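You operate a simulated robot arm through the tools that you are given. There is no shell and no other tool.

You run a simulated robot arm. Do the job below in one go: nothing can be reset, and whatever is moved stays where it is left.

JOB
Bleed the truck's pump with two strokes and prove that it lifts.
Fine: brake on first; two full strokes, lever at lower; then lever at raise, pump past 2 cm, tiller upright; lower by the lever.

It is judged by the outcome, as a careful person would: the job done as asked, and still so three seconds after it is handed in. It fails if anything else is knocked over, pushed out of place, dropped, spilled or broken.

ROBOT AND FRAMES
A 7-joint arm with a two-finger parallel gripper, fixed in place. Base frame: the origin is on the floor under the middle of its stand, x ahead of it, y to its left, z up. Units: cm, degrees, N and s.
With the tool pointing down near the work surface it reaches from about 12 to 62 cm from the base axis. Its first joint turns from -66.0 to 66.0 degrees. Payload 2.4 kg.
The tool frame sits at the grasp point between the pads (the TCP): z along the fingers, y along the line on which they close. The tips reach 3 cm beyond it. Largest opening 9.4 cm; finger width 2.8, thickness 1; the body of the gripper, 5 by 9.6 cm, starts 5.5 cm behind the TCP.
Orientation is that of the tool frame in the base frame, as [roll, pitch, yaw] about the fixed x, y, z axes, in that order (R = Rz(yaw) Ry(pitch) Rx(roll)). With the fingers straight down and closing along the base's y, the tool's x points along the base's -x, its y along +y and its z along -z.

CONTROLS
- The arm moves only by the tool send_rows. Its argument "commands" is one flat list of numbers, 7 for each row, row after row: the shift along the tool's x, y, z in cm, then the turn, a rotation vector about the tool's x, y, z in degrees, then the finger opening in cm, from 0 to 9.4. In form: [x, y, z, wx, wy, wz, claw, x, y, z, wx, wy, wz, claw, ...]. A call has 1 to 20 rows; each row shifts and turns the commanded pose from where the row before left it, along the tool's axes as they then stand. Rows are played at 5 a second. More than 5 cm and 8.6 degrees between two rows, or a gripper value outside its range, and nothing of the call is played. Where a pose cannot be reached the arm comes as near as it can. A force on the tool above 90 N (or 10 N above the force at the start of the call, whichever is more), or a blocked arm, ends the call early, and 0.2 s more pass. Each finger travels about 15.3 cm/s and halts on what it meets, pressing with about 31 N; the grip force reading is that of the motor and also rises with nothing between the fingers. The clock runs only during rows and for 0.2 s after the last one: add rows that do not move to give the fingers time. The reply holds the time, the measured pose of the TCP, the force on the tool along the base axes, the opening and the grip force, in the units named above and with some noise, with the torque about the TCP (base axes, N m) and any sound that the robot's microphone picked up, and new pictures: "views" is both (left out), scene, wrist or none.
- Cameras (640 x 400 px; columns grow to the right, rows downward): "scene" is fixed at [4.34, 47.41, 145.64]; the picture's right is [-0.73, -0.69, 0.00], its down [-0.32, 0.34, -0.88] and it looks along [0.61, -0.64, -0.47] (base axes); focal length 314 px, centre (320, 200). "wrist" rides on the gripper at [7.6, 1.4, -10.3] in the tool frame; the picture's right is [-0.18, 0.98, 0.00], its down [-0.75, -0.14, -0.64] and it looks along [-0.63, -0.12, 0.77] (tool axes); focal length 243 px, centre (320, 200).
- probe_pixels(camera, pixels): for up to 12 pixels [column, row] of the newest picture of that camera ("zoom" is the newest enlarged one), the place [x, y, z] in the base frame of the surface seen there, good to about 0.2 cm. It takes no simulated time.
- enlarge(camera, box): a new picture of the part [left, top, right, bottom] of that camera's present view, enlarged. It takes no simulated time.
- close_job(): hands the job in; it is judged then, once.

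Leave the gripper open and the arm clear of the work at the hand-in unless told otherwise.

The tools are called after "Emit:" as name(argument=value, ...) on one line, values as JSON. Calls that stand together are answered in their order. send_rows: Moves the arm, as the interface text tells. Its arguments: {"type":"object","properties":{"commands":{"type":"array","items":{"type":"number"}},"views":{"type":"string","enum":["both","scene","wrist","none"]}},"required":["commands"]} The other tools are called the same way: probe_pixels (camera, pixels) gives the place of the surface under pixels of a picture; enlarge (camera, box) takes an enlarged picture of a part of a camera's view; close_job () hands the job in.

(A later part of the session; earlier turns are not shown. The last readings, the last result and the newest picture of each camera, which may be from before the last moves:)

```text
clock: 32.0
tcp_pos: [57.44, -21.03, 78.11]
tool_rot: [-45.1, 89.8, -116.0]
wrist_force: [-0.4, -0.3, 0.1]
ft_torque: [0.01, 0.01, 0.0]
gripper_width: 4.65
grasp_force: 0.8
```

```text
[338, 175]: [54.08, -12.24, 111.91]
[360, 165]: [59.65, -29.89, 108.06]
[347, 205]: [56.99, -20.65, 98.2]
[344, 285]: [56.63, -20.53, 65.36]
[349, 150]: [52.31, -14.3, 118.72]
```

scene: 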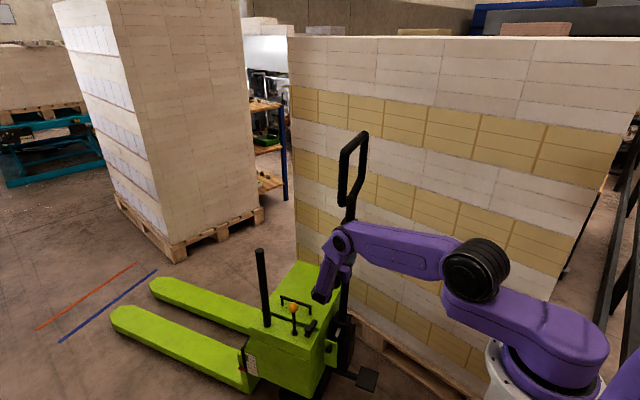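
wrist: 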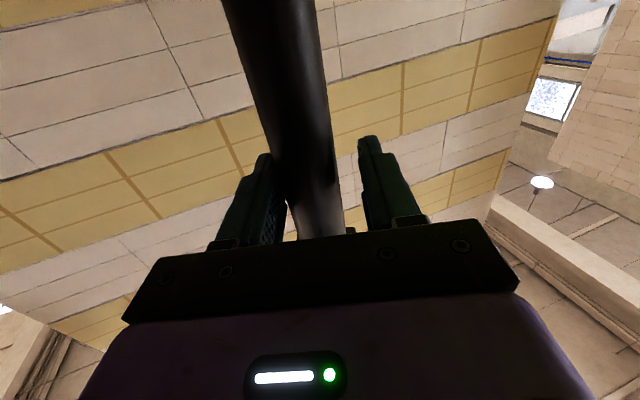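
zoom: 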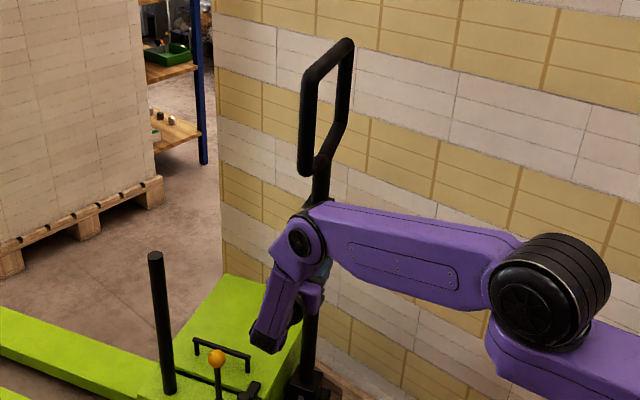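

The tiller is near upright but about 1–2° short (loop top at scene (365,133) against (360,132) at the start). The column rests on the near finger. I'll push 1.2 cm further and read the force.

Emit:
send_rows(commands=[0, 0.7, 0, 0, 0, 0, 4.6, 0, 0.6, 0, 0, 0, 0, 4.6])

Emit:
enlarge(camera="scene", box=[290, 110, 410, 330])

Emit:
probe_pixels(camera="scene", pixels=[[338, 175], [345, 150], [349, 150], [360, 165]])

```text
clock: 32.6
tcp_pos: [58.26, -20.8, 78.03]
tool_rot: [-55.7, 89.7, -126.7]
wrist_force: [-12.7, 1.0, 2.2]
ft_torque: [-0.19, -0.03, -0.13]
gripper_width: 5.21
grasp_force: 6.1
```

scene: 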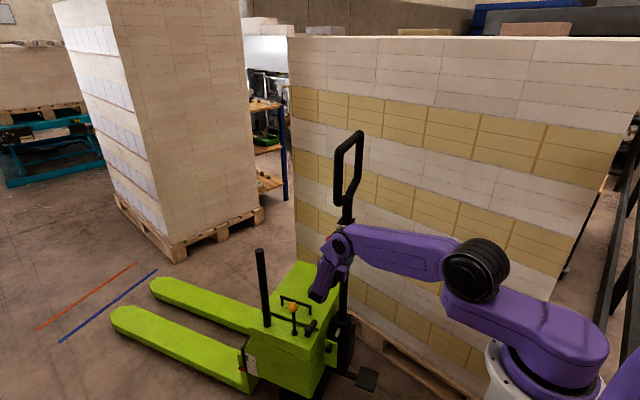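
wrist: 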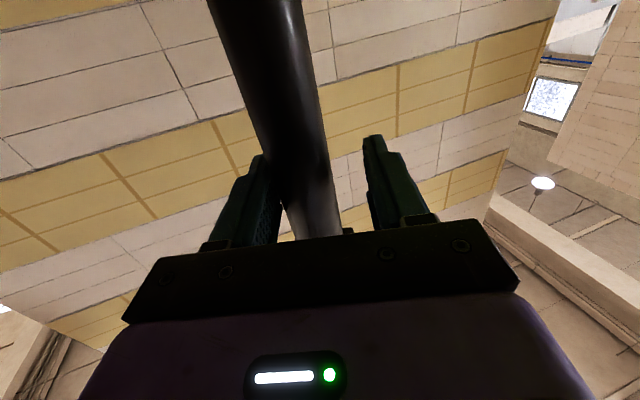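

```text
1.82 times, centred on (350, 220) of scene
```

zoom: 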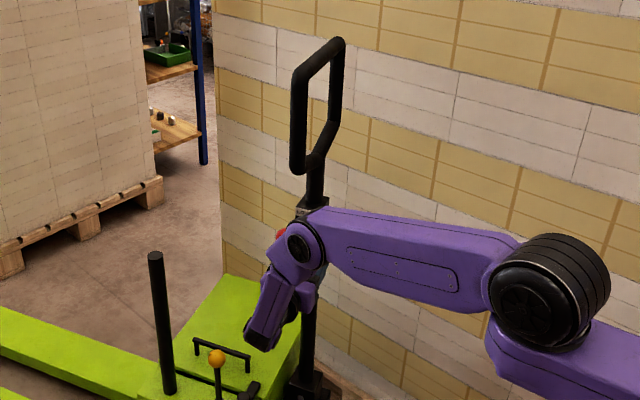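

```text
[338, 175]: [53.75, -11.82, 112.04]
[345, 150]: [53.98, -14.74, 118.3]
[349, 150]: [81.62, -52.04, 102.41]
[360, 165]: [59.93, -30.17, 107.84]
```

The tiller is back at its upright stop (loop top matches the start to 0.2 cm, 12 N). Stroke one is complete. For stroke two I'll re-centre and swing 28° down in one go.

Emit:
send_rows(commands=[0, -1.05, 0, 0, 0, 0, 4.6, 0.08, -2.39, 0, 0, 0, 4, 4.6, 0.08, -2.39, 0, 0, 0, 4, 4.6, 0.08, -2.39, 0, 0, 0, 4, 4.6, 0.08, -2.39, 0, 0, 0, 4, 4.6, 0.08, -2.39, 0, 0, 0, 4, 4.6, 0.08, -2.39, 0, 0, 0, 4, 4.6, 0.08, -2.39, 0, 0, 0, 4, 4.6])

Emit:
enlarge(camera="scene", box=[340, 170, 500, 330])

```text
clock: 34.4
tcp_pos: [42.07, -26.42, 74.19]
tool_rot: [89.9, 62.1, 18.7]
wrist_force: [-0.3, -0.4, 0.3]
ft_torque: [-0.02, 0.01, 0.0]
gripper_width: 4.59
grasp_force: 0.0
```

scene: 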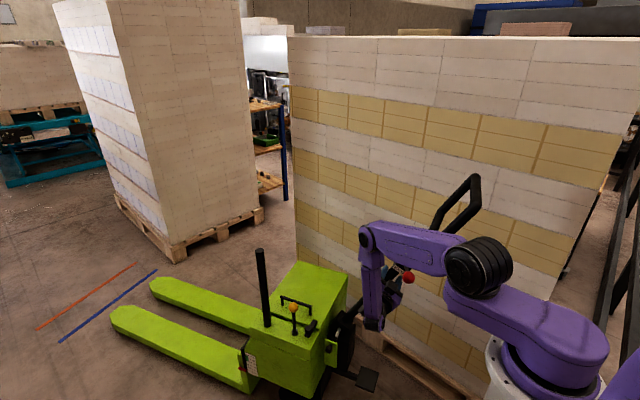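
wrist: 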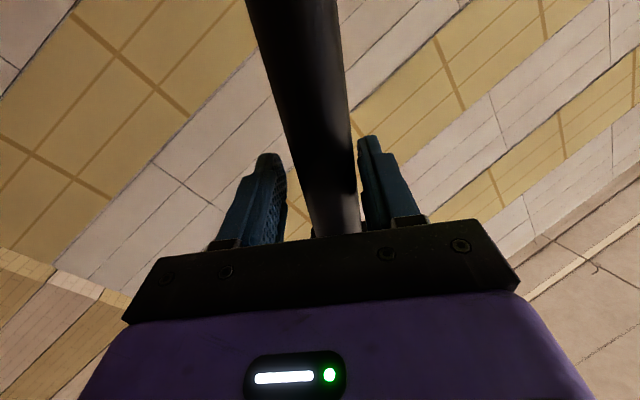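

```text
2.50 times, centred on (420, 250) of scene
```

zoom: 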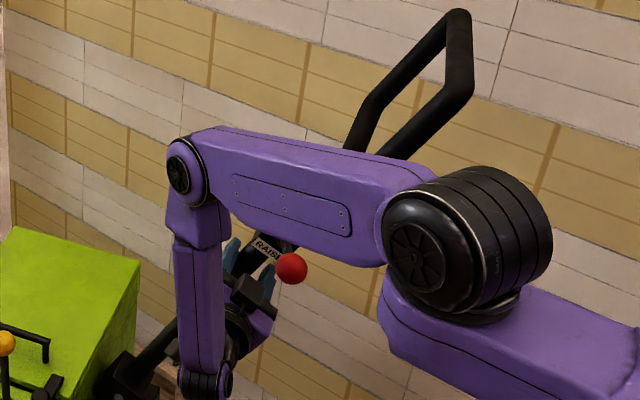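

No contact issues. The loop top is at scene (476,176) against (486,181) at the stop, so I'll push the last few degrees slowly until the force rises.

Emit:
send_rows(commands=[0.03, -1.0, 0, 0, 0, 1.7, 4.6, 0.03, -1.0, 0, 0, 0, 1.0, 4.6, 0, -0.6, 0, 0, 0, 0, 4.6])

Emit:
probe_pixels(camera="scene", pixels=[[483, 183], [442, 230], [490, 205], [403, 271], [365, 302], [350, 316]])

Emit:
enlarge(camera="scene", box=[340, 170, 500, 330])

```text
clock: 35.2
tcp_pos: [40.52, -27.0, 72.9]
tool_rot: [89.1, 59.2, 18.7]
wrist_force: [7.8, 8.4, 11.2]
ft_torque: [-0.14, -0.04, 0.13]
gripper_width: 5.39
grasp_force: 7.4
```

scene: 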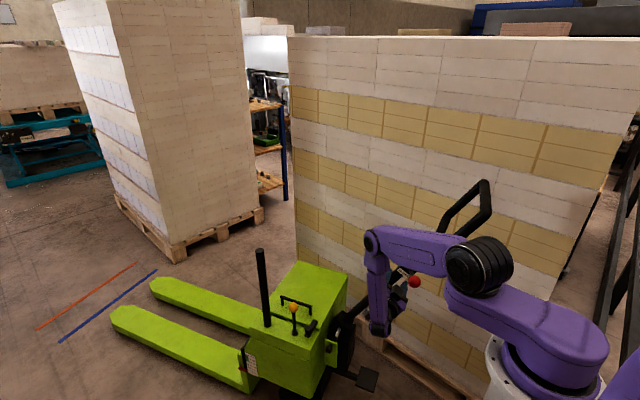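
wrist: 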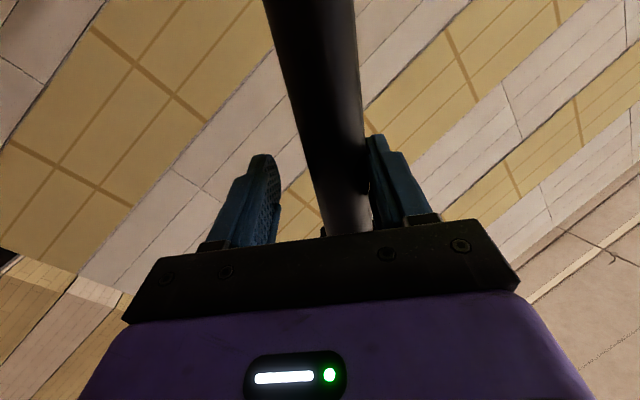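

```text
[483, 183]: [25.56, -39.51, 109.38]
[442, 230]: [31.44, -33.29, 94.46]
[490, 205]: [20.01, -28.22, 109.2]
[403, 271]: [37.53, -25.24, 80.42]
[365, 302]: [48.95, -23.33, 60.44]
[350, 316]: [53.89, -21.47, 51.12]
```

```text
2.50 times, centred on (420, 250) of scene
```

zoom: 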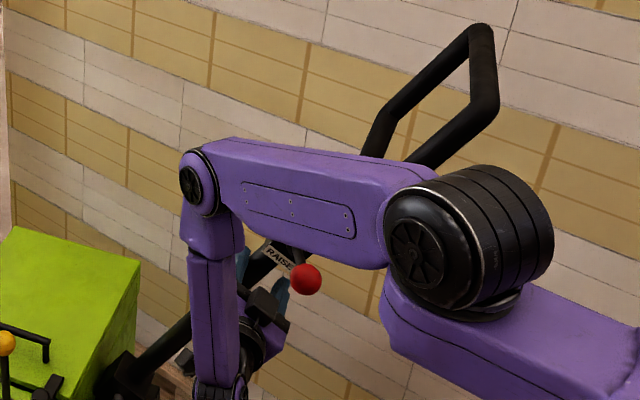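

The probed points match the first stop exactly, so the second full down stroke is done (16 N at the stop). Now I'll return the tiller to upright.

Emit:
send_rows(commands=[0, 1.05, 0, 0, 0, 0, 4.6, 0.08, 2.39, 0, 0, 0, -4, 4.6, 0.08, 2.39, 0, 0, 0, -4, 4.6, 0.08, 2.39, 0, 0, 0, -4, 4.6, 0.08, 2.39, 0, 0, 0, -4, 4.6, 0.08, 2.39, 0, 0, 0, -4, 4.6, 0.08, 2.39, 0, 0, 0, -4, 4.6, 0.08, 2.39, 0, 0, 0, -4, 4.6, 0.03, 1.68, 0, 0, 0, -2.8, 4.6, 0, 0.7, 0, 0, 0, 0, 4.6])

Emit:
probe_pixels(camera="scene", pixels=[[338, 175], [345, 150], [349, 150], [360, 165]])

```text
clock: 37.4
tcp_pos: [58.19, -20.65, 77.89]
tool_rot: [-74.0, 89.6, -144.8]
wrist_force: [-8.9, 3.8, -1.2]
ft_torque: [-0.1, -0.11, -0.16]
gripper_width: 5.02
grasp_force: 3.9
```

scene: 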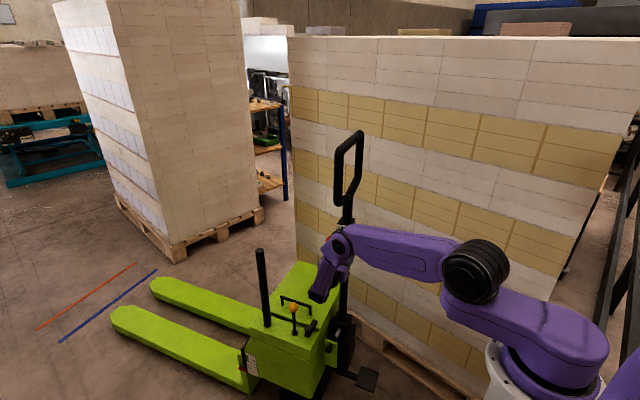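
wrist: 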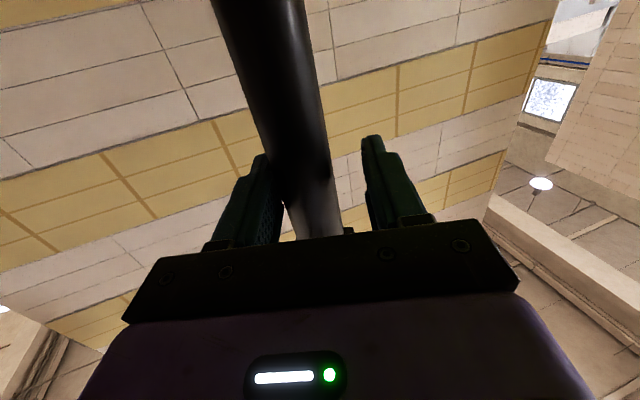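

```text
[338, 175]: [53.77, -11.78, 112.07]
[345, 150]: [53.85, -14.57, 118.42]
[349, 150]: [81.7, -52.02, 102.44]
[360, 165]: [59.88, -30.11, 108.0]
```

Two full strokes with the lever at LOWER are done, and the tiller is upright (probe matches the start). Next is the lever to RAISE. I'll release the column, back out 20 cm to the left and rise to z≈96.5, then close the fingers for a push from above the ball.

Emit:
send_rows(commands=[0, -1.0, 0, 0, 0, 0, 7, 0, 0, -4, 0, 0, 0, 7, 0, 0, -4, 0, 0, 0, 7, 0, 0, -4, 0, 0, 0, 5, 0, 0, -4, 0, 0, 0, 3, 0, 0, -4, 0, 0, 0, 0, -4.5, 0, 0, 0, 0, 0, 0, -4.5, 0, 0, 0, 0, 0, 0, -4.5, 0, 0, 0, 0, 0, 0, -4.9, 0, 0, 0, 0, 0, 0, 0, 0, 0, 0, 0, 0, 0])

Emit:
probe_pixels(camera="scene", pixels=[[331, 241], [341, 237], [338, 175], [345, 150]])

Emit:
enlarge(camera="scene", box=[230, 190, 390, 390])

```text
clock: 39.8
tcp_pos: [50.9, -1.96, 96.44]
tool_rot: [-62.6, 89.8, -133.5]
wrist_force: [0.6, -0.2, -0.1]
ft_torque: [0.05, -0.02, -0.02]
gripper_width: 0.0
grasp_force: 31.3
```

scene: 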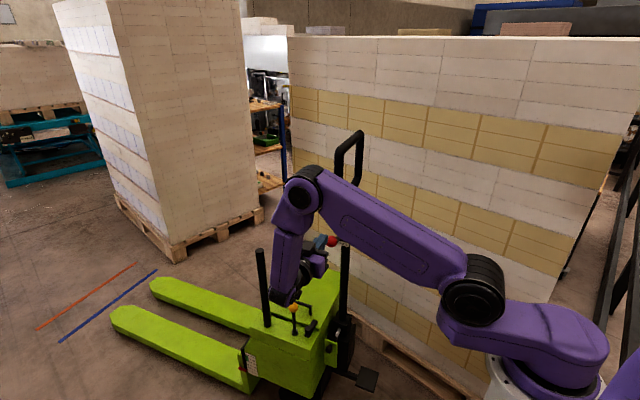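
wrist: 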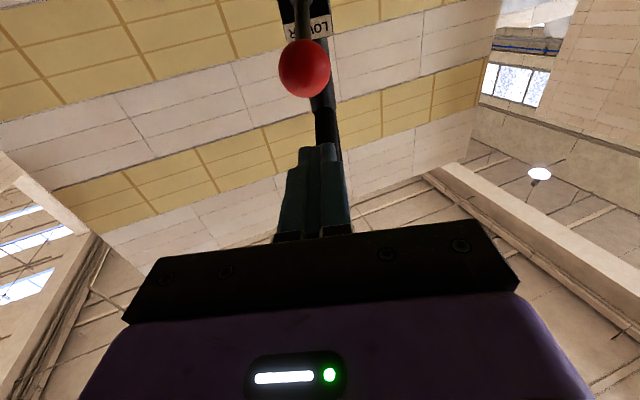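

```text
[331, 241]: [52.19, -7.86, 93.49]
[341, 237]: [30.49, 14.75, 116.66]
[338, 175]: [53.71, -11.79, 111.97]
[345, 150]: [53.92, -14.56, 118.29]
```

```text
2.00 times, centred on (310, 290) of scene
```

zoom: 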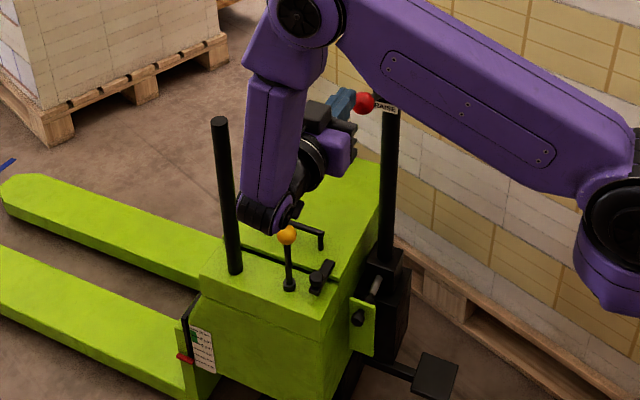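

The ball is at about (53.0, -8.8, 92.5), 7 cm ahead, and the fingers would pass 0.9 cm above its top. I'll advance 7 cm over the ball, then push down in small steps.

Emit:
send_rows(commands=[0, -0.2, 3.5, 0, 0, 0, 0, 0, 0, 3.2, 0, 0, 0, 0, 1.0, 0, 0, 0, 0, 0, 0, 1.0, 0, 0, 0, 0, 0, 0, 1.0, 0, 0, 0, 0, 0, 0])

Emit:
enlarge(camera="scene", box=[290, 190, 390, 290])

```text
clock: 41.0
tcp_pos: [52.85, -8.55, 93.72]
tool_rot: [-57.8, 89.6, -128.5]
wrist_force: [-0.9, 0.1, 0.6]
ft_torque: [0.01, 0.01, 0.0]
gripper_width: 0.0
grasp_force: 30.9
```

scene: 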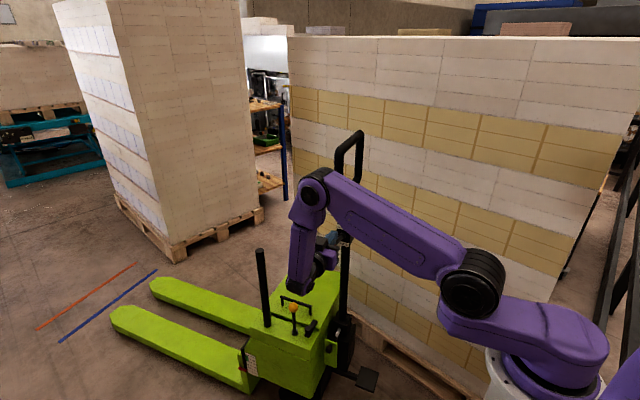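
wrist: 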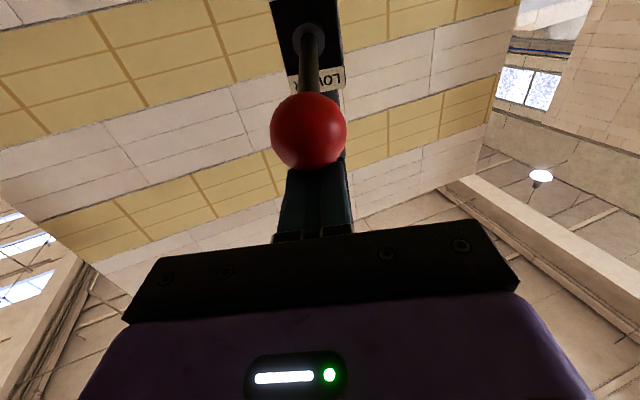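

```text
4.00 times, centred on (340, 240) of scene
```

zoom: 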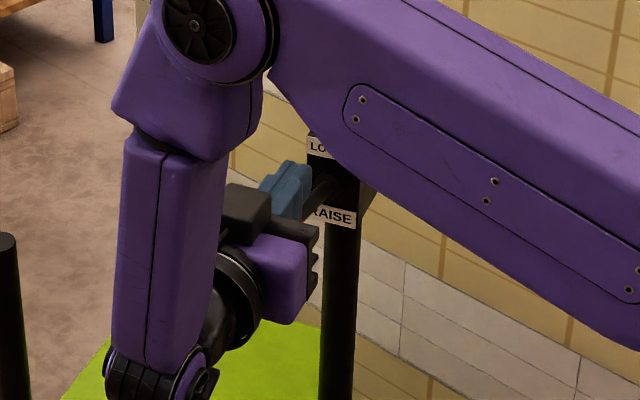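

The ball is moving down easily (force about 0). I'll continue down 2.2 cm, then a little more to feel the RAISE stop.

Emit:
send_rows(commands=[0.8, 0, 0, 0, 0, 0, 0, 0.8, 0, 0, 0, 0, 0, 0, 0.6, 0, 0, 0, 0, 0, 0], views="wrist")

```text
clock: 41.8
tcp_pos: [52.94, -8.37, 91.36]
tool_rot: [-61.0, 89.7, -131.8]
wrist_force: [0.1, -0.1, -0.3]
ft_torque: [-0.02, 0.01, 0.0]
gripper_width: 0.0
grasp_force: 31.3
```

wrist: 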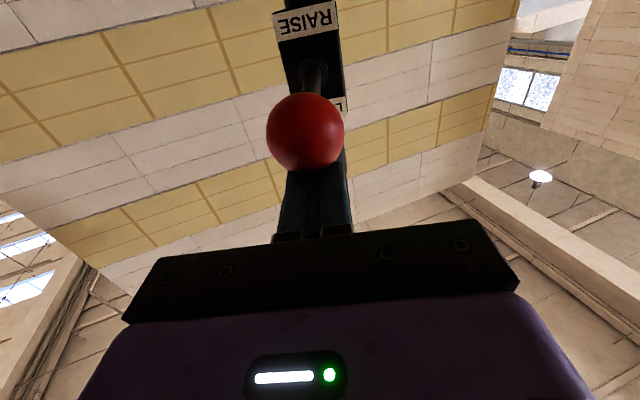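

The ball is at z≈88.3, its starting RAISE height. I'll push another 0.8 cm to confirm the stop.

Emit:
send_rows(commands=[0.4, 0, 0, 0, 0, 0, 0, 0.4, 0, 0, 0, 0, 0, 0], views="wrist")

```text
clock: 42.4
tcp_pos: [52.99, -8.39, 90.46]
tool_rot: [-58.3, 89.7, -129.1]
wrist_force: [-0.3, 0.6, 1.0]
ft_torque: [0.04, -0.02, -0.01]
gripper_width: 0.0
grasp_force: 30.8
```

wrist: 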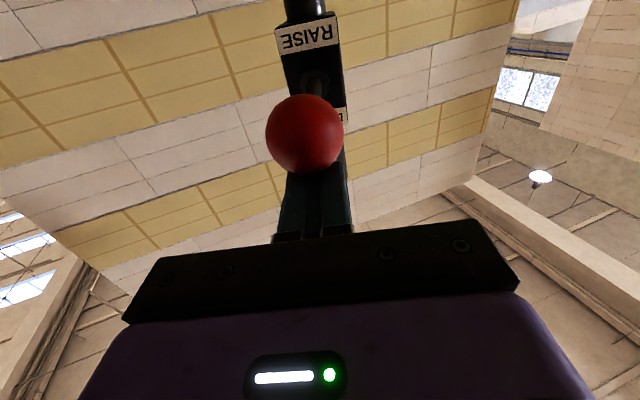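

No stop yet; the lever still moves easily, so the start position wasn't the full RAISE end. I'll continue down in 0.5 cm steps.

Emit:
send_rows(commands=[0.5, 0, 0, 0, 0, 0, 0, 0.5, 0, 0, 0, 0, 0, 0], views="wrist")

Emit:
probe_pixels(camera="wrist", pixels=[[305, 135], [305, 115], [310, 40], [318, 80]])

```text
clock: 43.0
tcp_pos: [52.86, -8.26, 89.52]
tool_rot: [-58.9, 89.7, -129.8]
wrist_force: [-0.4, 0.3, -0.5]
ft_torque: [-0.06, 0.0, 0.0]
gripper_width: 0.01
grasp_force: 31.2
```

wrist: 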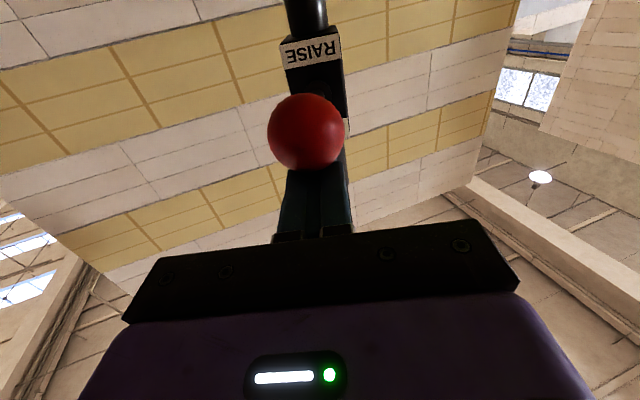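

```text
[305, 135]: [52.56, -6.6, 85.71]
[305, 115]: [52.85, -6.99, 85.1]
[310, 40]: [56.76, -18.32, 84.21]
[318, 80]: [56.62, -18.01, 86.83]
```

The lever's root is at z≈88.9 and LOWER was 3.6 cm above it, so the starting position was neutral, and RAISE should be at ball z≈85.3. I'll continue down to its stop.

Emit:
send_rows(commands=[0.5, 0, 0, 0, 0, 0, 0, 0.5, 0, 0, 0, 0, 0, 0, 0.3, 0, 0, 0, 0, 0, 0], views="wrist")

Emit:
probe_pixels(camera="wrist", pixels=[[305, 135], [305, 115], [318, 80]])

```text
clock: 43.8
tcp_pos: [52.85, -8.52, 88.43]
tool_rot: [-54.3, 89.8, -125.1]
wrist_force: [-0.3, 0.5, -0.3]
ft_torque: [-0.01, -0.01, 0.02]
gripper_width: 0.0
grasp_force: 30.8
```

wrist: 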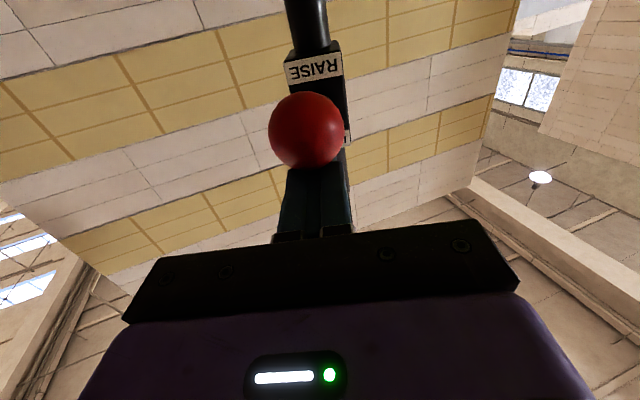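

```text
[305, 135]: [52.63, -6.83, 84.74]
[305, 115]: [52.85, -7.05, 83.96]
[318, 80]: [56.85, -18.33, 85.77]
```

Still no stop (force about 0), with the ball at about z 85.4. Continuing in small steps.

Emit:
send_rows(commands=[0.4, 0, 0, 0, 0, 0, 0, 0.4, 0, 0, 0, 0, 0, 0], views="wrist")

Emit:
probe_pixels(camera="wrist", pixels=[[305, 135], [305, 115], [318, 80]])

```text
clock: 44.4
tcp_pos: [52.73, -8.48, 87.45]
tool_rot: [-54.6, 89.7, -125.3]
wrist_force: [-0.3, 0.3, 1.0]
ft_torque: [-0.01, 0.03, -0.01]
gripper_width: 0.01
grasp_force: 30.7
```

wrist: 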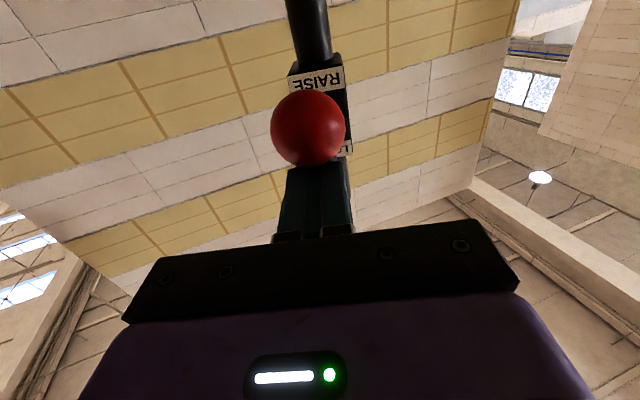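

```text
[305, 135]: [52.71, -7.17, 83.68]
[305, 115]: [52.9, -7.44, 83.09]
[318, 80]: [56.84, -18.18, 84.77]
```

Still free. I'll lower 0.8 cm more.

Emit:
send_rows(commands=[0.4, 0, 0, 0, 0, 0, 0, 0.4, 0, 0, 0, 0, 0, 0])

Emit:
probe_pixels(camera="wrist", pixels=[[305, 135], [305, 115], [318, 80]])

Emit:
enlarge(camera="scene", box=[290, 200, 390, 300])

```text
clock: 45.0
tcp_pos: [52.66, -8.52, 86.52]
tool_rot: [-50.8, 89.7, -121.8]
wrist_force: [-0.9, 0.4, 0.8]
ft_torque: [-0.01, 0.0, -0.04]
gripper_width: 0.0
grasp_force: 31.1
```

scene: 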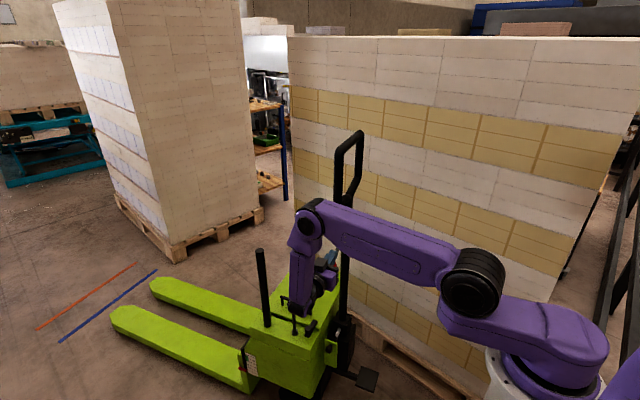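
wrist: 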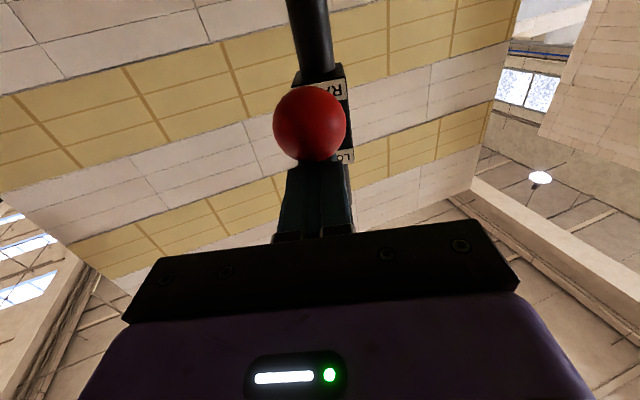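

```text
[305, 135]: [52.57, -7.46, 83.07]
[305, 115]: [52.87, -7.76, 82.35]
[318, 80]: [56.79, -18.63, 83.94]
```

```text
4.00 times, centred on (340, 250) of scene
```

zoom: 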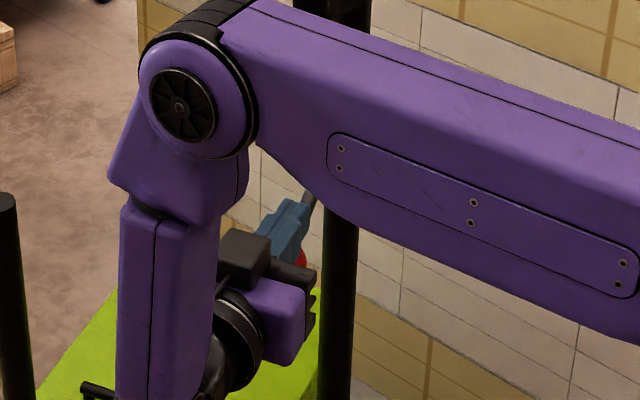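

By symmetry with the LOWER stop (about +22°), the RAISE stop should be right about here (ball z≈83.3 to 83.7, pivot z≈88.1). I'll go 0.8 cm more to feel it.

Emit:
send_rows(commands=[0.4, 0, 0, 0, 0, 0, 0, 0.4, 0, 0, 0, 0, 0, 0], views="wrist")

Emit:
probe_pixels(camera="wrist", pixels=[[305, 135], [305, 115], [318, 80]])

```text
clock: 45.6
tcp_pos: [52.89, -8.51, 86.37]
tool_rot: [7.0, 88.5, -63.8]
wrist_force: [-10.4, 4.9, 49.4]
ft_torque: [-1.19, -0.49, -0.57]
gripper_width: 0.0
grasp_force: 30.9
```

wrist: 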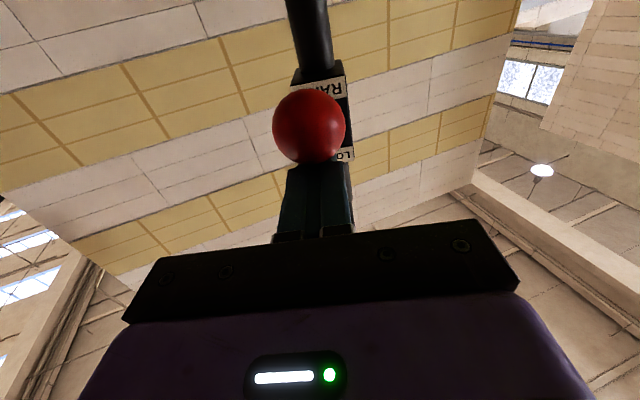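

```text
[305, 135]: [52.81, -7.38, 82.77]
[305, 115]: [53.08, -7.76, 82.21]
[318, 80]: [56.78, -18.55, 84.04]
```

RAISE stop confirmed (49 N). For pumping under load I'll use the loop's top crossbar (about 74 cm from the axle), which needs the least force and stays away from the red lever. I'll lift off the ball, back out left and rise to z≈118 with the hand still sideways.

Emit:
send_rows(commands=[-1.0, 0, 0, 0, 0, 0, 0, -1.0, 0, 0, 0, 0, 0, 0, 0, 0, -4, 0, 0, 0, 0, 0, 0, -4, 0, 0, 0, 0, 0, 0, -3, 0, 0, 0, 0, -4.8, 0, 0, 0, 0, 0, 0, -4.8, 0, 0, 0, 0, 0, 0, -4.8, 0, 0, 0, 0, 0, 0, -4.8, 0, 0, 0, 0, 0, 0, -4.8, 0, 0, 0, 0, 0, 0, -4.8, 0, 0, 0, 0, 0, 0])

Emit:
probe_pixels(camera="scene", pixels=[[350, 143], [350, 140], [355, 139], [345, 147], [341, 151], [358, 135], [331, 262], [331, 268], [338, 180]])

Emit:
enlarge(camera="scene", box=[300, 120, 400, 300])

```text
clock: 48.0
tcp_pos: [49.02, 2.08, 117.02]
tool_rot: [-62.5, 89.6, -133.3]
wrist_force: [0.1, 0.5, 0.0]
ft_torque: [0.02, 0.0, -0.02]
gripper_width: 0.0
grasp_force: 30.6
```

scene: 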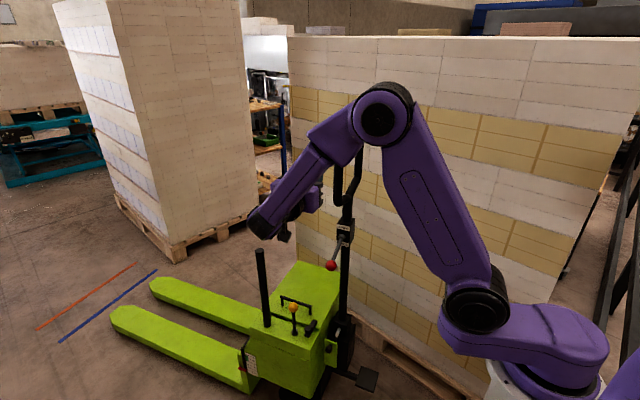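
wrist: 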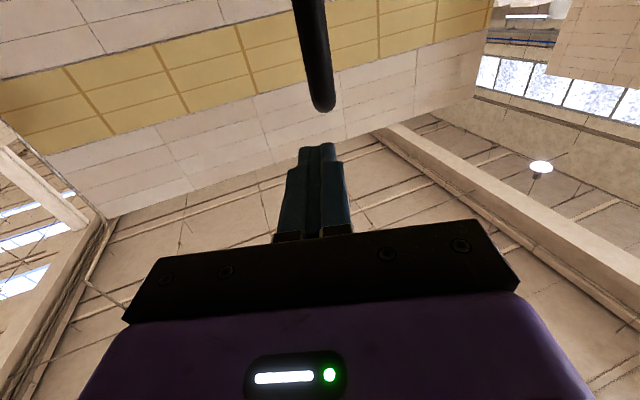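

```text
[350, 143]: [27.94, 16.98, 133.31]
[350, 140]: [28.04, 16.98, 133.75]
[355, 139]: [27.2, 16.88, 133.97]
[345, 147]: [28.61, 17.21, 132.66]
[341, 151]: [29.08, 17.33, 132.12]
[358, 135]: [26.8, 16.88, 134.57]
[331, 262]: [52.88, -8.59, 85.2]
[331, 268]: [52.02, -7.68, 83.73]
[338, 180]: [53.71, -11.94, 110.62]
```

```text
2.22 times, centred on (350, 210) of scene
```

zoom: 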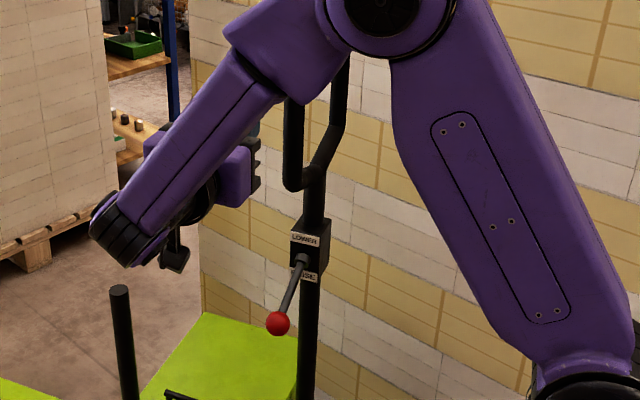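

The red lever stays down at RAISE and the tiller is upright. I'll rise 10 cm more and turn the hand from sideways to pointing down, fingers closing along the swing direction, still clear to the left of the loop.

Emit:
send_rows(commands=[-4.8, 0, 0, 0, 0, 0, 2, -4.8, 0, 0, 0, 0, 0, 4, 0, 0, 0, 0, 8.4, 0, 6, 0, 0, 0, 0, 8.4, 0, 6, 0, 0, 0, 0, 8.4, 0, 6, 0, 0, 0, 0, 8.4, 0, 6, 0, 0, 0, 0, 8.4, 0, 6, 0, 0, 0, 0, 8.4, 0, 6, 0, 0, 0, 0, 8.4, 0, 6, 0, 0, 0, 0, 8.4, 0, 6, 0, 0, 0, 0, 8.4, 0, 6, 0, 0, 0, 0, 8.4, 0, 6, 0, 0, 0, 0, 6, 0, 6])

Emit:
probe_pixels(camera="scene", pixels=[[350, 143], [350, 140], [355, 139], [345, 147], [341, 151], [358, 135]])

```text
clock: 50.8
tcp_pos: [51.5, 1.43, 126.77]
tool_rot: [-179.8, 17.0, 109.2]
wrist_force: [-0.1, -0.4, 0.4]
ft_torque: [-0.03, -0.01, -0.02]
gripper_width: 5.98
grasp_force: 0.1
out of reach, approached as far as the arm can: row 11, 12, 13
```

scene: 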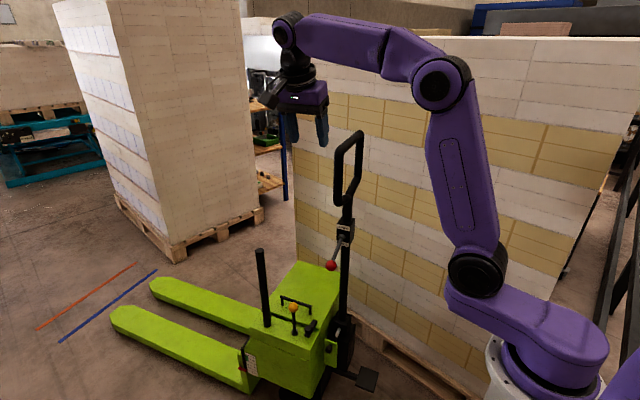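
wrist: 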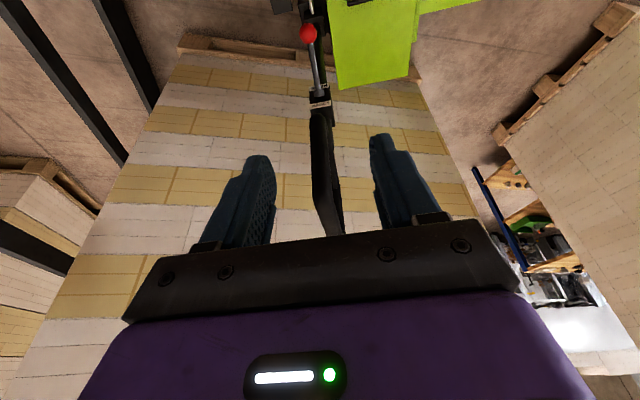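

```text
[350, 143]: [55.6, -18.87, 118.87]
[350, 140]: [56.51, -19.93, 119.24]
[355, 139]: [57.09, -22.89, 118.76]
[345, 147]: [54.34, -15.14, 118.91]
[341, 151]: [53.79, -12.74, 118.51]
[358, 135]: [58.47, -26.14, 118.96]
```

The hand points down with about 17° tilt (the wrist stopped a little short, which is fine). The crossbar's top is at z≈119 with its centre at about (56.5, -19.1, 118) where I want it. I'll move over in two parts, keeping the tips above z 121.

Emit:
send_rows(commands=[-3.5, -0.41, 1.2, 0, 0, 0, 6, -3.5, -0.41, 1.2, 0, 0, 0, 6, -3.5, -0.41, 1.2, 0, 0, 0, 6])

```text
clock: 51.6
tcp_pos: [53.8, -9.45, 126.47]
tool_rot: [-179.7, 17.0, 109.3]
wrist_force: [-0.8, 0.7, 0.1]
ft_torque: [-0.02, 0.01, 0.01]
gripper_width: 6.0
grasp_force: 0.1
```

scene: 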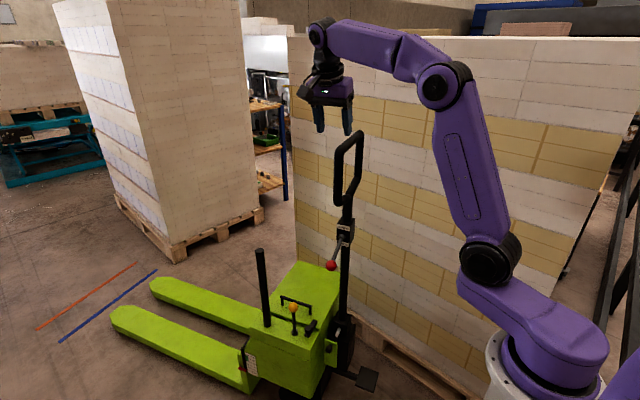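
wrist: 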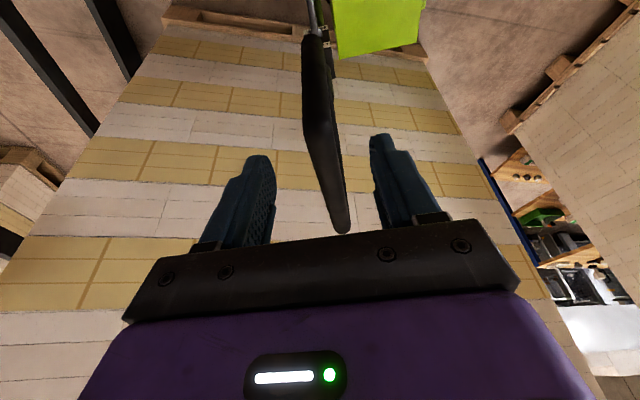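

The loop is between the fingers' planes. I'll continue over the crossbar to about (55.8, -17.2, 124.7).

Emit:
send_rows(commands=[-3.55, -0.33, 2.0, 0, 0, 0, 6, -3.55, -0.33, 2.0, 0, 0, 0, 6, 0, 0, 0, 0, 0, 0, 6])

Emit:
probe_pixels(camera="wrist", pixels=[[320, 150], [325, 180], [330, 210], [310, 110], [315, 220]])

Emit:
enlarge(camera="scene", box=[290, 60, 410, 220])

```text
clock: 52.4
tcp_pos: [55.75, -17.33, 124.61]
tool_rot: [-179.8, 17.0, 109.2]
wrist_force: [0.0, -0.7, 0.5]
ft_torque: [-0.03, -0.01, -0.02]
gripper_width: 5.99
grasp_force: 0.2
```

scene: 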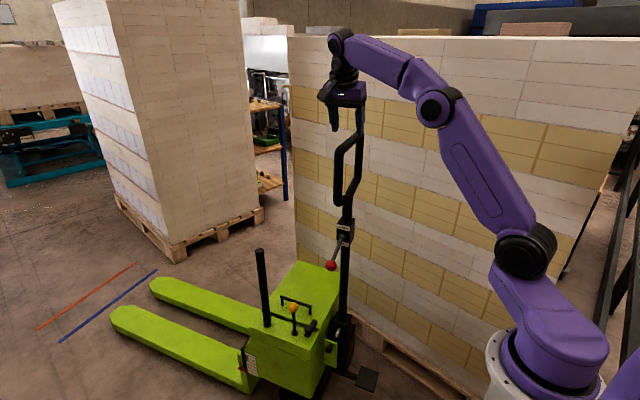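
wrist: 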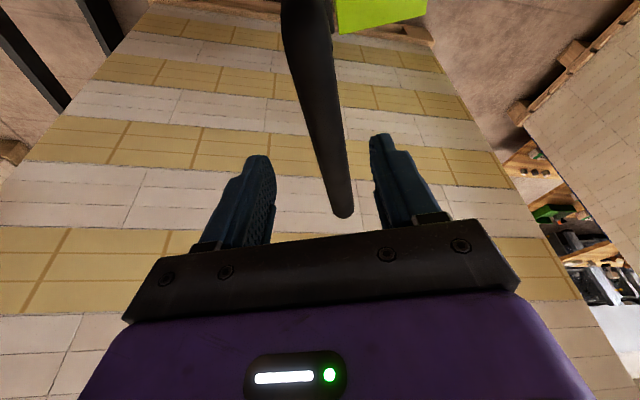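

```text
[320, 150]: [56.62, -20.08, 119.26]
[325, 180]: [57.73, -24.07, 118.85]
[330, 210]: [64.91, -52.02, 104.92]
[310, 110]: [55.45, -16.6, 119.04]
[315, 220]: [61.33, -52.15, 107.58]
```

```text
2.50 times, centred on (350, 140) of scene
```

zoom: 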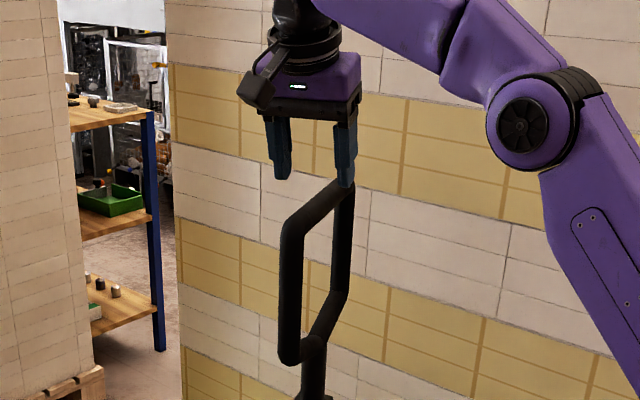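

The bar is centred between the fingers (offset 0.1 cm). I'll descend 6.5 cm to straddle it, close to 3.8 cm (bar about 2.6), then check.

Emit:
send_rows(commands=[0, 0, 3.25, 0, 0, 0, 6, 0, 0, 3.25, 0, 0, 0, 6, 0, 0, 0, 0, 0, 0, 3.8, 0, 0, 0, 0, 0, 0, 3.8])

Emit:
enlarge(camera="scene", box=[290, 60, 410, 220])

Emit:
enlarge(camera="scene", box=[235, 320, 295, 390])

```text
clock: 53.4
tcp_pos: [56.24, -18.94, 118.55]
tool_rot: [-179.7, 17.2, 109.3]
wrist_force: [1.4, 0.7, -0.4]
ft_torque: [-0.02, 0.0, -0.02]
gripper_width: 3.86
grasp_force: 0.8
```

scene: 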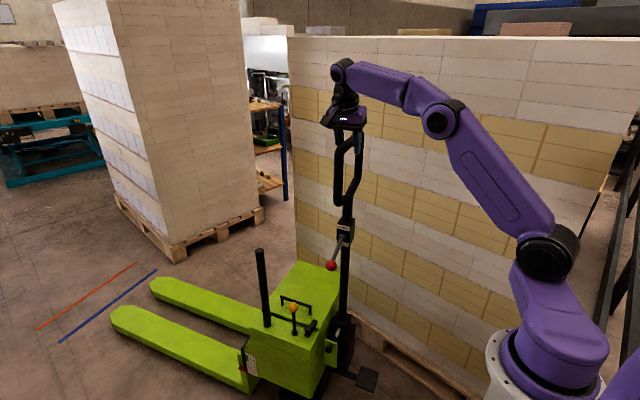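
wrist: 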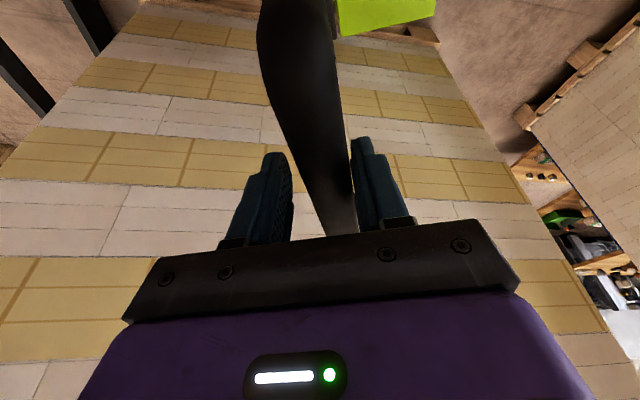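

```text
2.50 times, centred on (350, 140) of scene
```

zoom: 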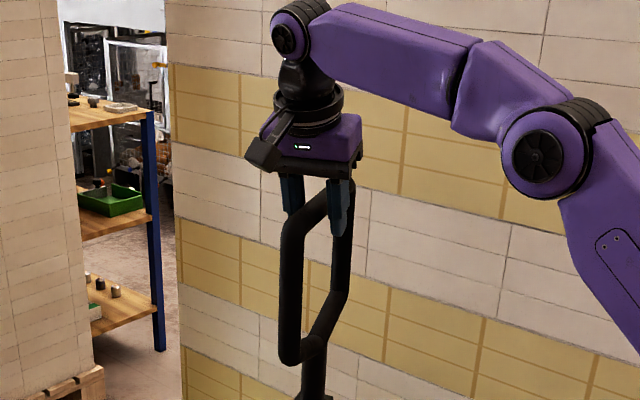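

```text
5.71 times, centred on (265, 355) of scene
```

zoom: 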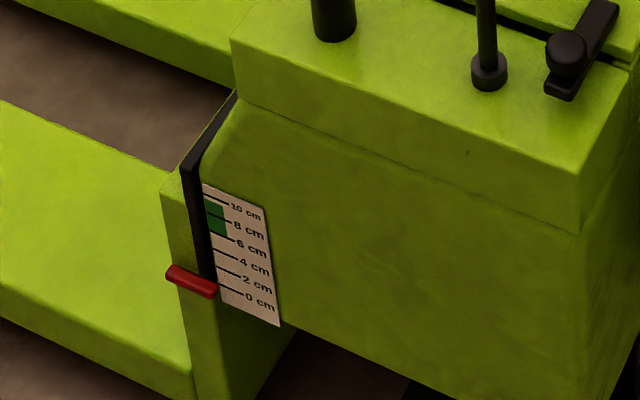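

The bar sits between the fingers. The fork top is at z≈8.65 now (lift 0), and I'll track lift with that. I'll begin the first raising stroke with 10° and read the force.

Emit:
send_rows(commands=[0.02, -3.23, 0.07, 0, 0, 0, 3.8, 0.06, -3.23, 0.2, 0, 0, 0, 3.8, 0.1, -3.2, 0.34, 0, 0, 0, 3.8, 0.14, -3.19, 0.47, 0, 0, 0, 3.8])

Emit:
probe_pixels(camera="scene", pixels=[[125, 315], [165, 285], [240, 380], [300, 280], [331, 255], [345, 300]])

```text
clock: 54.4
tcp_pos: [44.29, -23.23, 117.58]
tool_rot: [-179.7, 17.1, 109.2]
wrist_force: [1.0, -0.9, 0.4]
ft_torque: [0.02, 0.0, -0.03]
gripper_width: 3.8
grasp_force: 0.0
```

scene: 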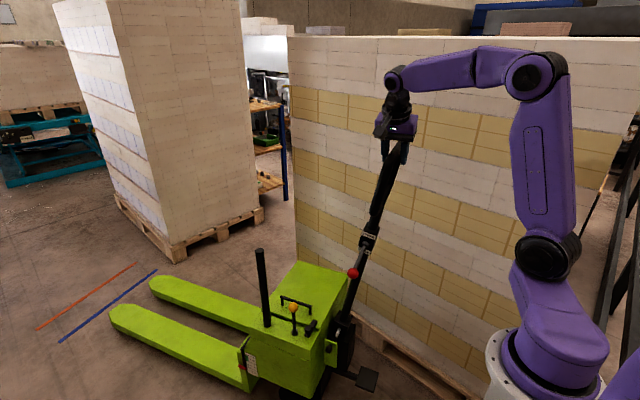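
wrist: 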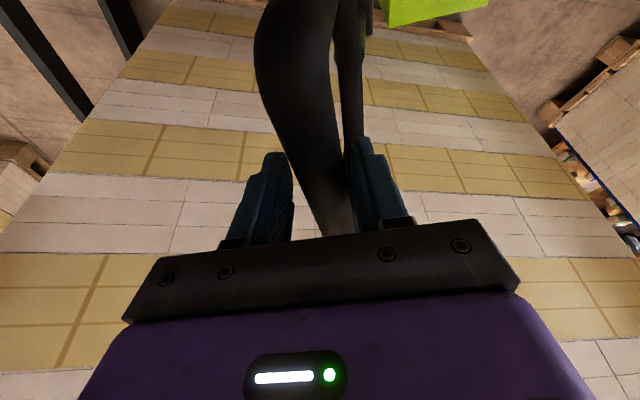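

```text
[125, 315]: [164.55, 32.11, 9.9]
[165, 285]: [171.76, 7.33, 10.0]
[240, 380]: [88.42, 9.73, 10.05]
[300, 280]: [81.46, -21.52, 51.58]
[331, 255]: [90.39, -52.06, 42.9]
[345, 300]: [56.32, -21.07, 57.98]
```

The forks rose from 8.65 to about 10.0 cm (1.3 cm) in 10° with almost no force. I'll continue to about 25°.

Emit:
send_rows(commands=[0.18, -3.17, 0.6, 0, 0, 0, 3.8, 0.22, -3.14, 0.74, 0, 0, 0, 3.8, 0.26, -3.1, 0.86, 0, 0, 0, 3.8, 0.3, -3.06, 0.99, 0, 0, 0, 3.8])

Emit:
probe_pixels(camera="scene", pixels=[[125, 315], [165, 285], [240, 380], [250, 322]])

Emit:
enlarge(camera="scene", box=[235, 310, 295, 390])

```text
clock: 55.4
tcp_pos: [32.68, -27.34, 113.95]
tool_rot: [-179.4, 17.2, 109.2]
wrist_force: [0.1, -0.7, 0.7]
ft_torque: [0.02, 0.0, 0.0]
gripper_width: 3.8
grasp_force: 0.0
```

scene: 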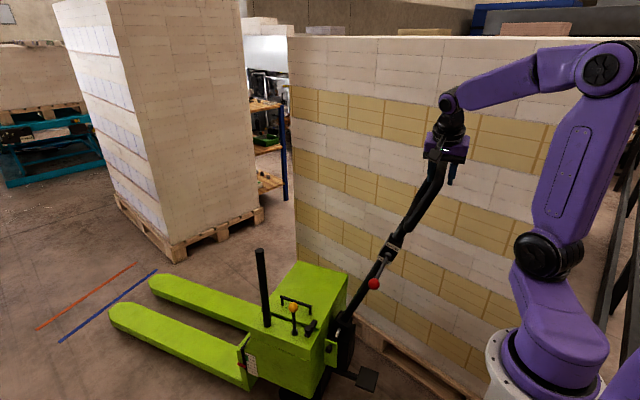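
wrist: 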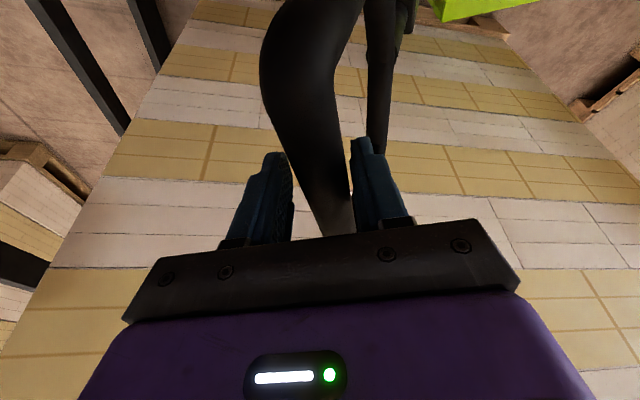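

```text
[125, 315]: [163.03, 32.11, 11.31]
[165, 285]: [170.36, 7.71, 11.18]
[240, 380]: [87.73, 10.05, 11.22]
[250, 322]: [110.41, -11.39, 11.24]
```

```text
5.00 times, centred on (265, 350) of scene
```

zoom: 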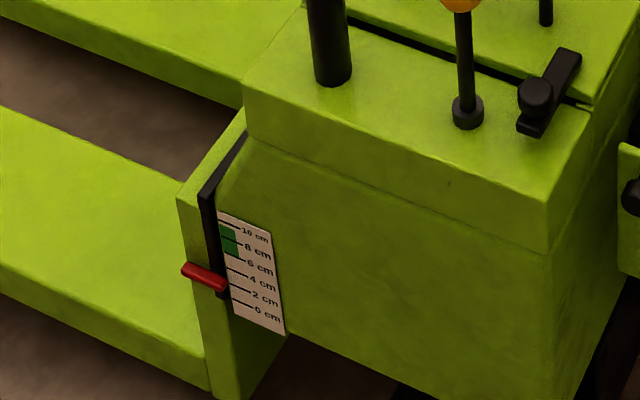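

Lift is now 11.24 − 8.65 ≈ 2.6 cm, and the gauge pointer is above 2. I'll add 5° more for a clear margin, then check before the return.

Emit:
send_rows(commands=[0.34, -3.01, 1.12, 0, 0, 0, 3.8, 0.38, -2.95, 1.24, 0, 0, 0, 3.8], views="scene")

Emit:
probe_pixels(camera="scene", pixels=[[125, 315], [165, 285], [240, 380], [250, 322]])

Emit:
enlarge(camera="scene", box=[235, 310, 295, 390])

```text
clock: 56.0
tcp_pos: [27.14, -28.91, 111.22]
tool_rot: [-179.2, 17.4, 109.2]
wrist_force: [0.1, -0.2, -0.1]
ft_torque: [0.02, -0.02, -0.04]
gripper_width: 3.8
grasp_force: 0.0
out of reach, approached as far as the arm can: row 2
```

scene: 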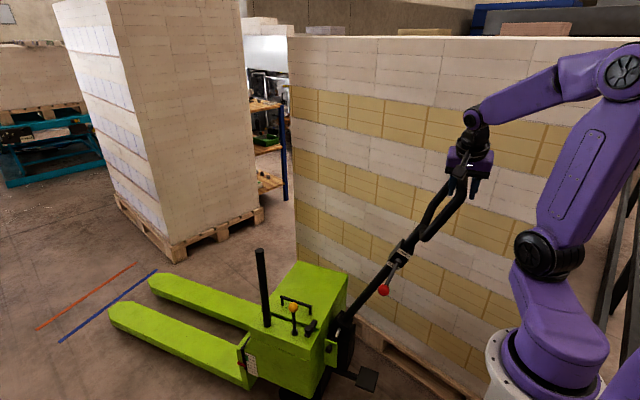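

```text
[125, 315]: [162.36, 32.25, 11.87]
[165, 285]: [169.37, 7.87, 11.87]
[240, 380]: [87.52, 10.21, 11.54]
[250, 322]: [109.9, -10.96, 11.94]
```

```text
5.00 times, centred on (265, 350) of scene
```

zoom: 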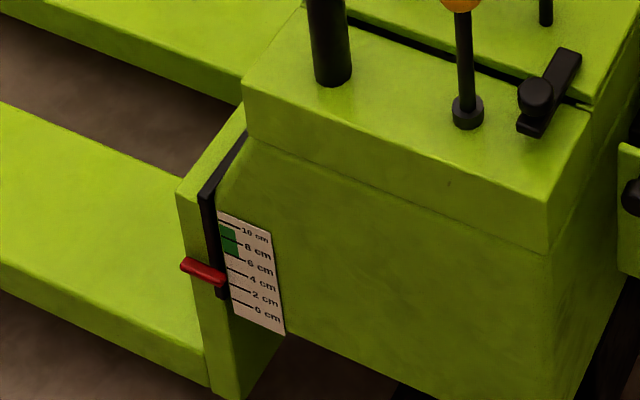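

Lift is about 3.2 cm, past 2 cm. The arm is just at the edge of its reach, so I'll stop here and swing the tiller back upright in two parts.

Emit:
send_rows(commands=[-0.38, 2.95, -1.24, 0, 0, 0, 3.8, -0.34, 3.01, -1.12, 0, 0, 0, 3.8, -0.3, 3.06, -0.99, 0, 0, 0, 3.8, -0.26, 3.1, -0.86, 0, 0, 0, 3.8, -0.22, 3.14, -0.74, 0, 0, 0, 3.8])

Emit:
probe_pixels(camera="scene", pixels=[[125, 315], [165, 285], [250, 322]])

```text
clock: 57.2
tcp_pos: [41.62, -23.94, 116.24]
tool_rot: [180.0, 16.9, 109.1]
wrist_force: [0.1, 0.4, 0.6]
ft_torque: [0.03, 0.0, -0.03]
gripper_width: 3.78
grasp_force: 0.1
```

scene: 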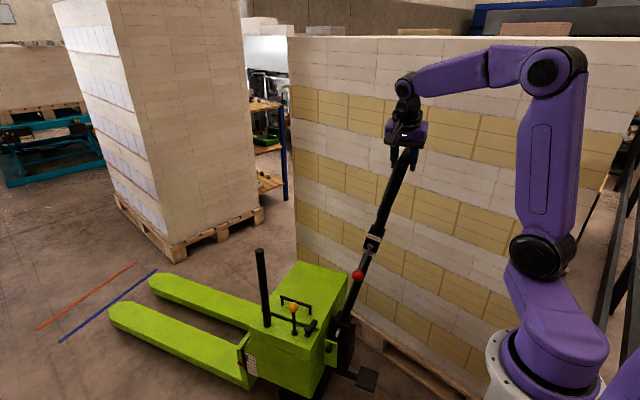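
wrist: 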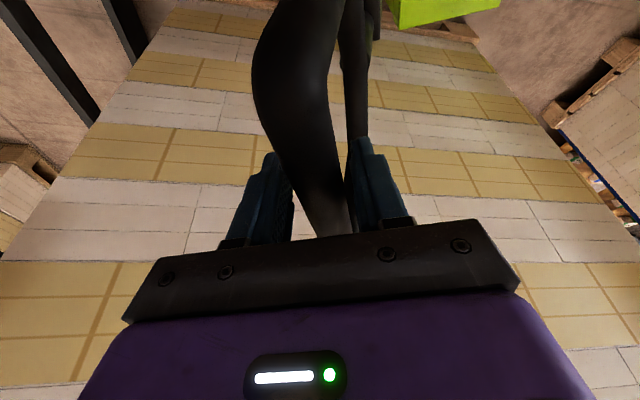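

```text
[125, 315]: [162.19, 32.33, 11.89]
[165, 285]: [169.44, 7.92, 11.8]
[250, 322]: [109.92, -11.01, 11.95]
```

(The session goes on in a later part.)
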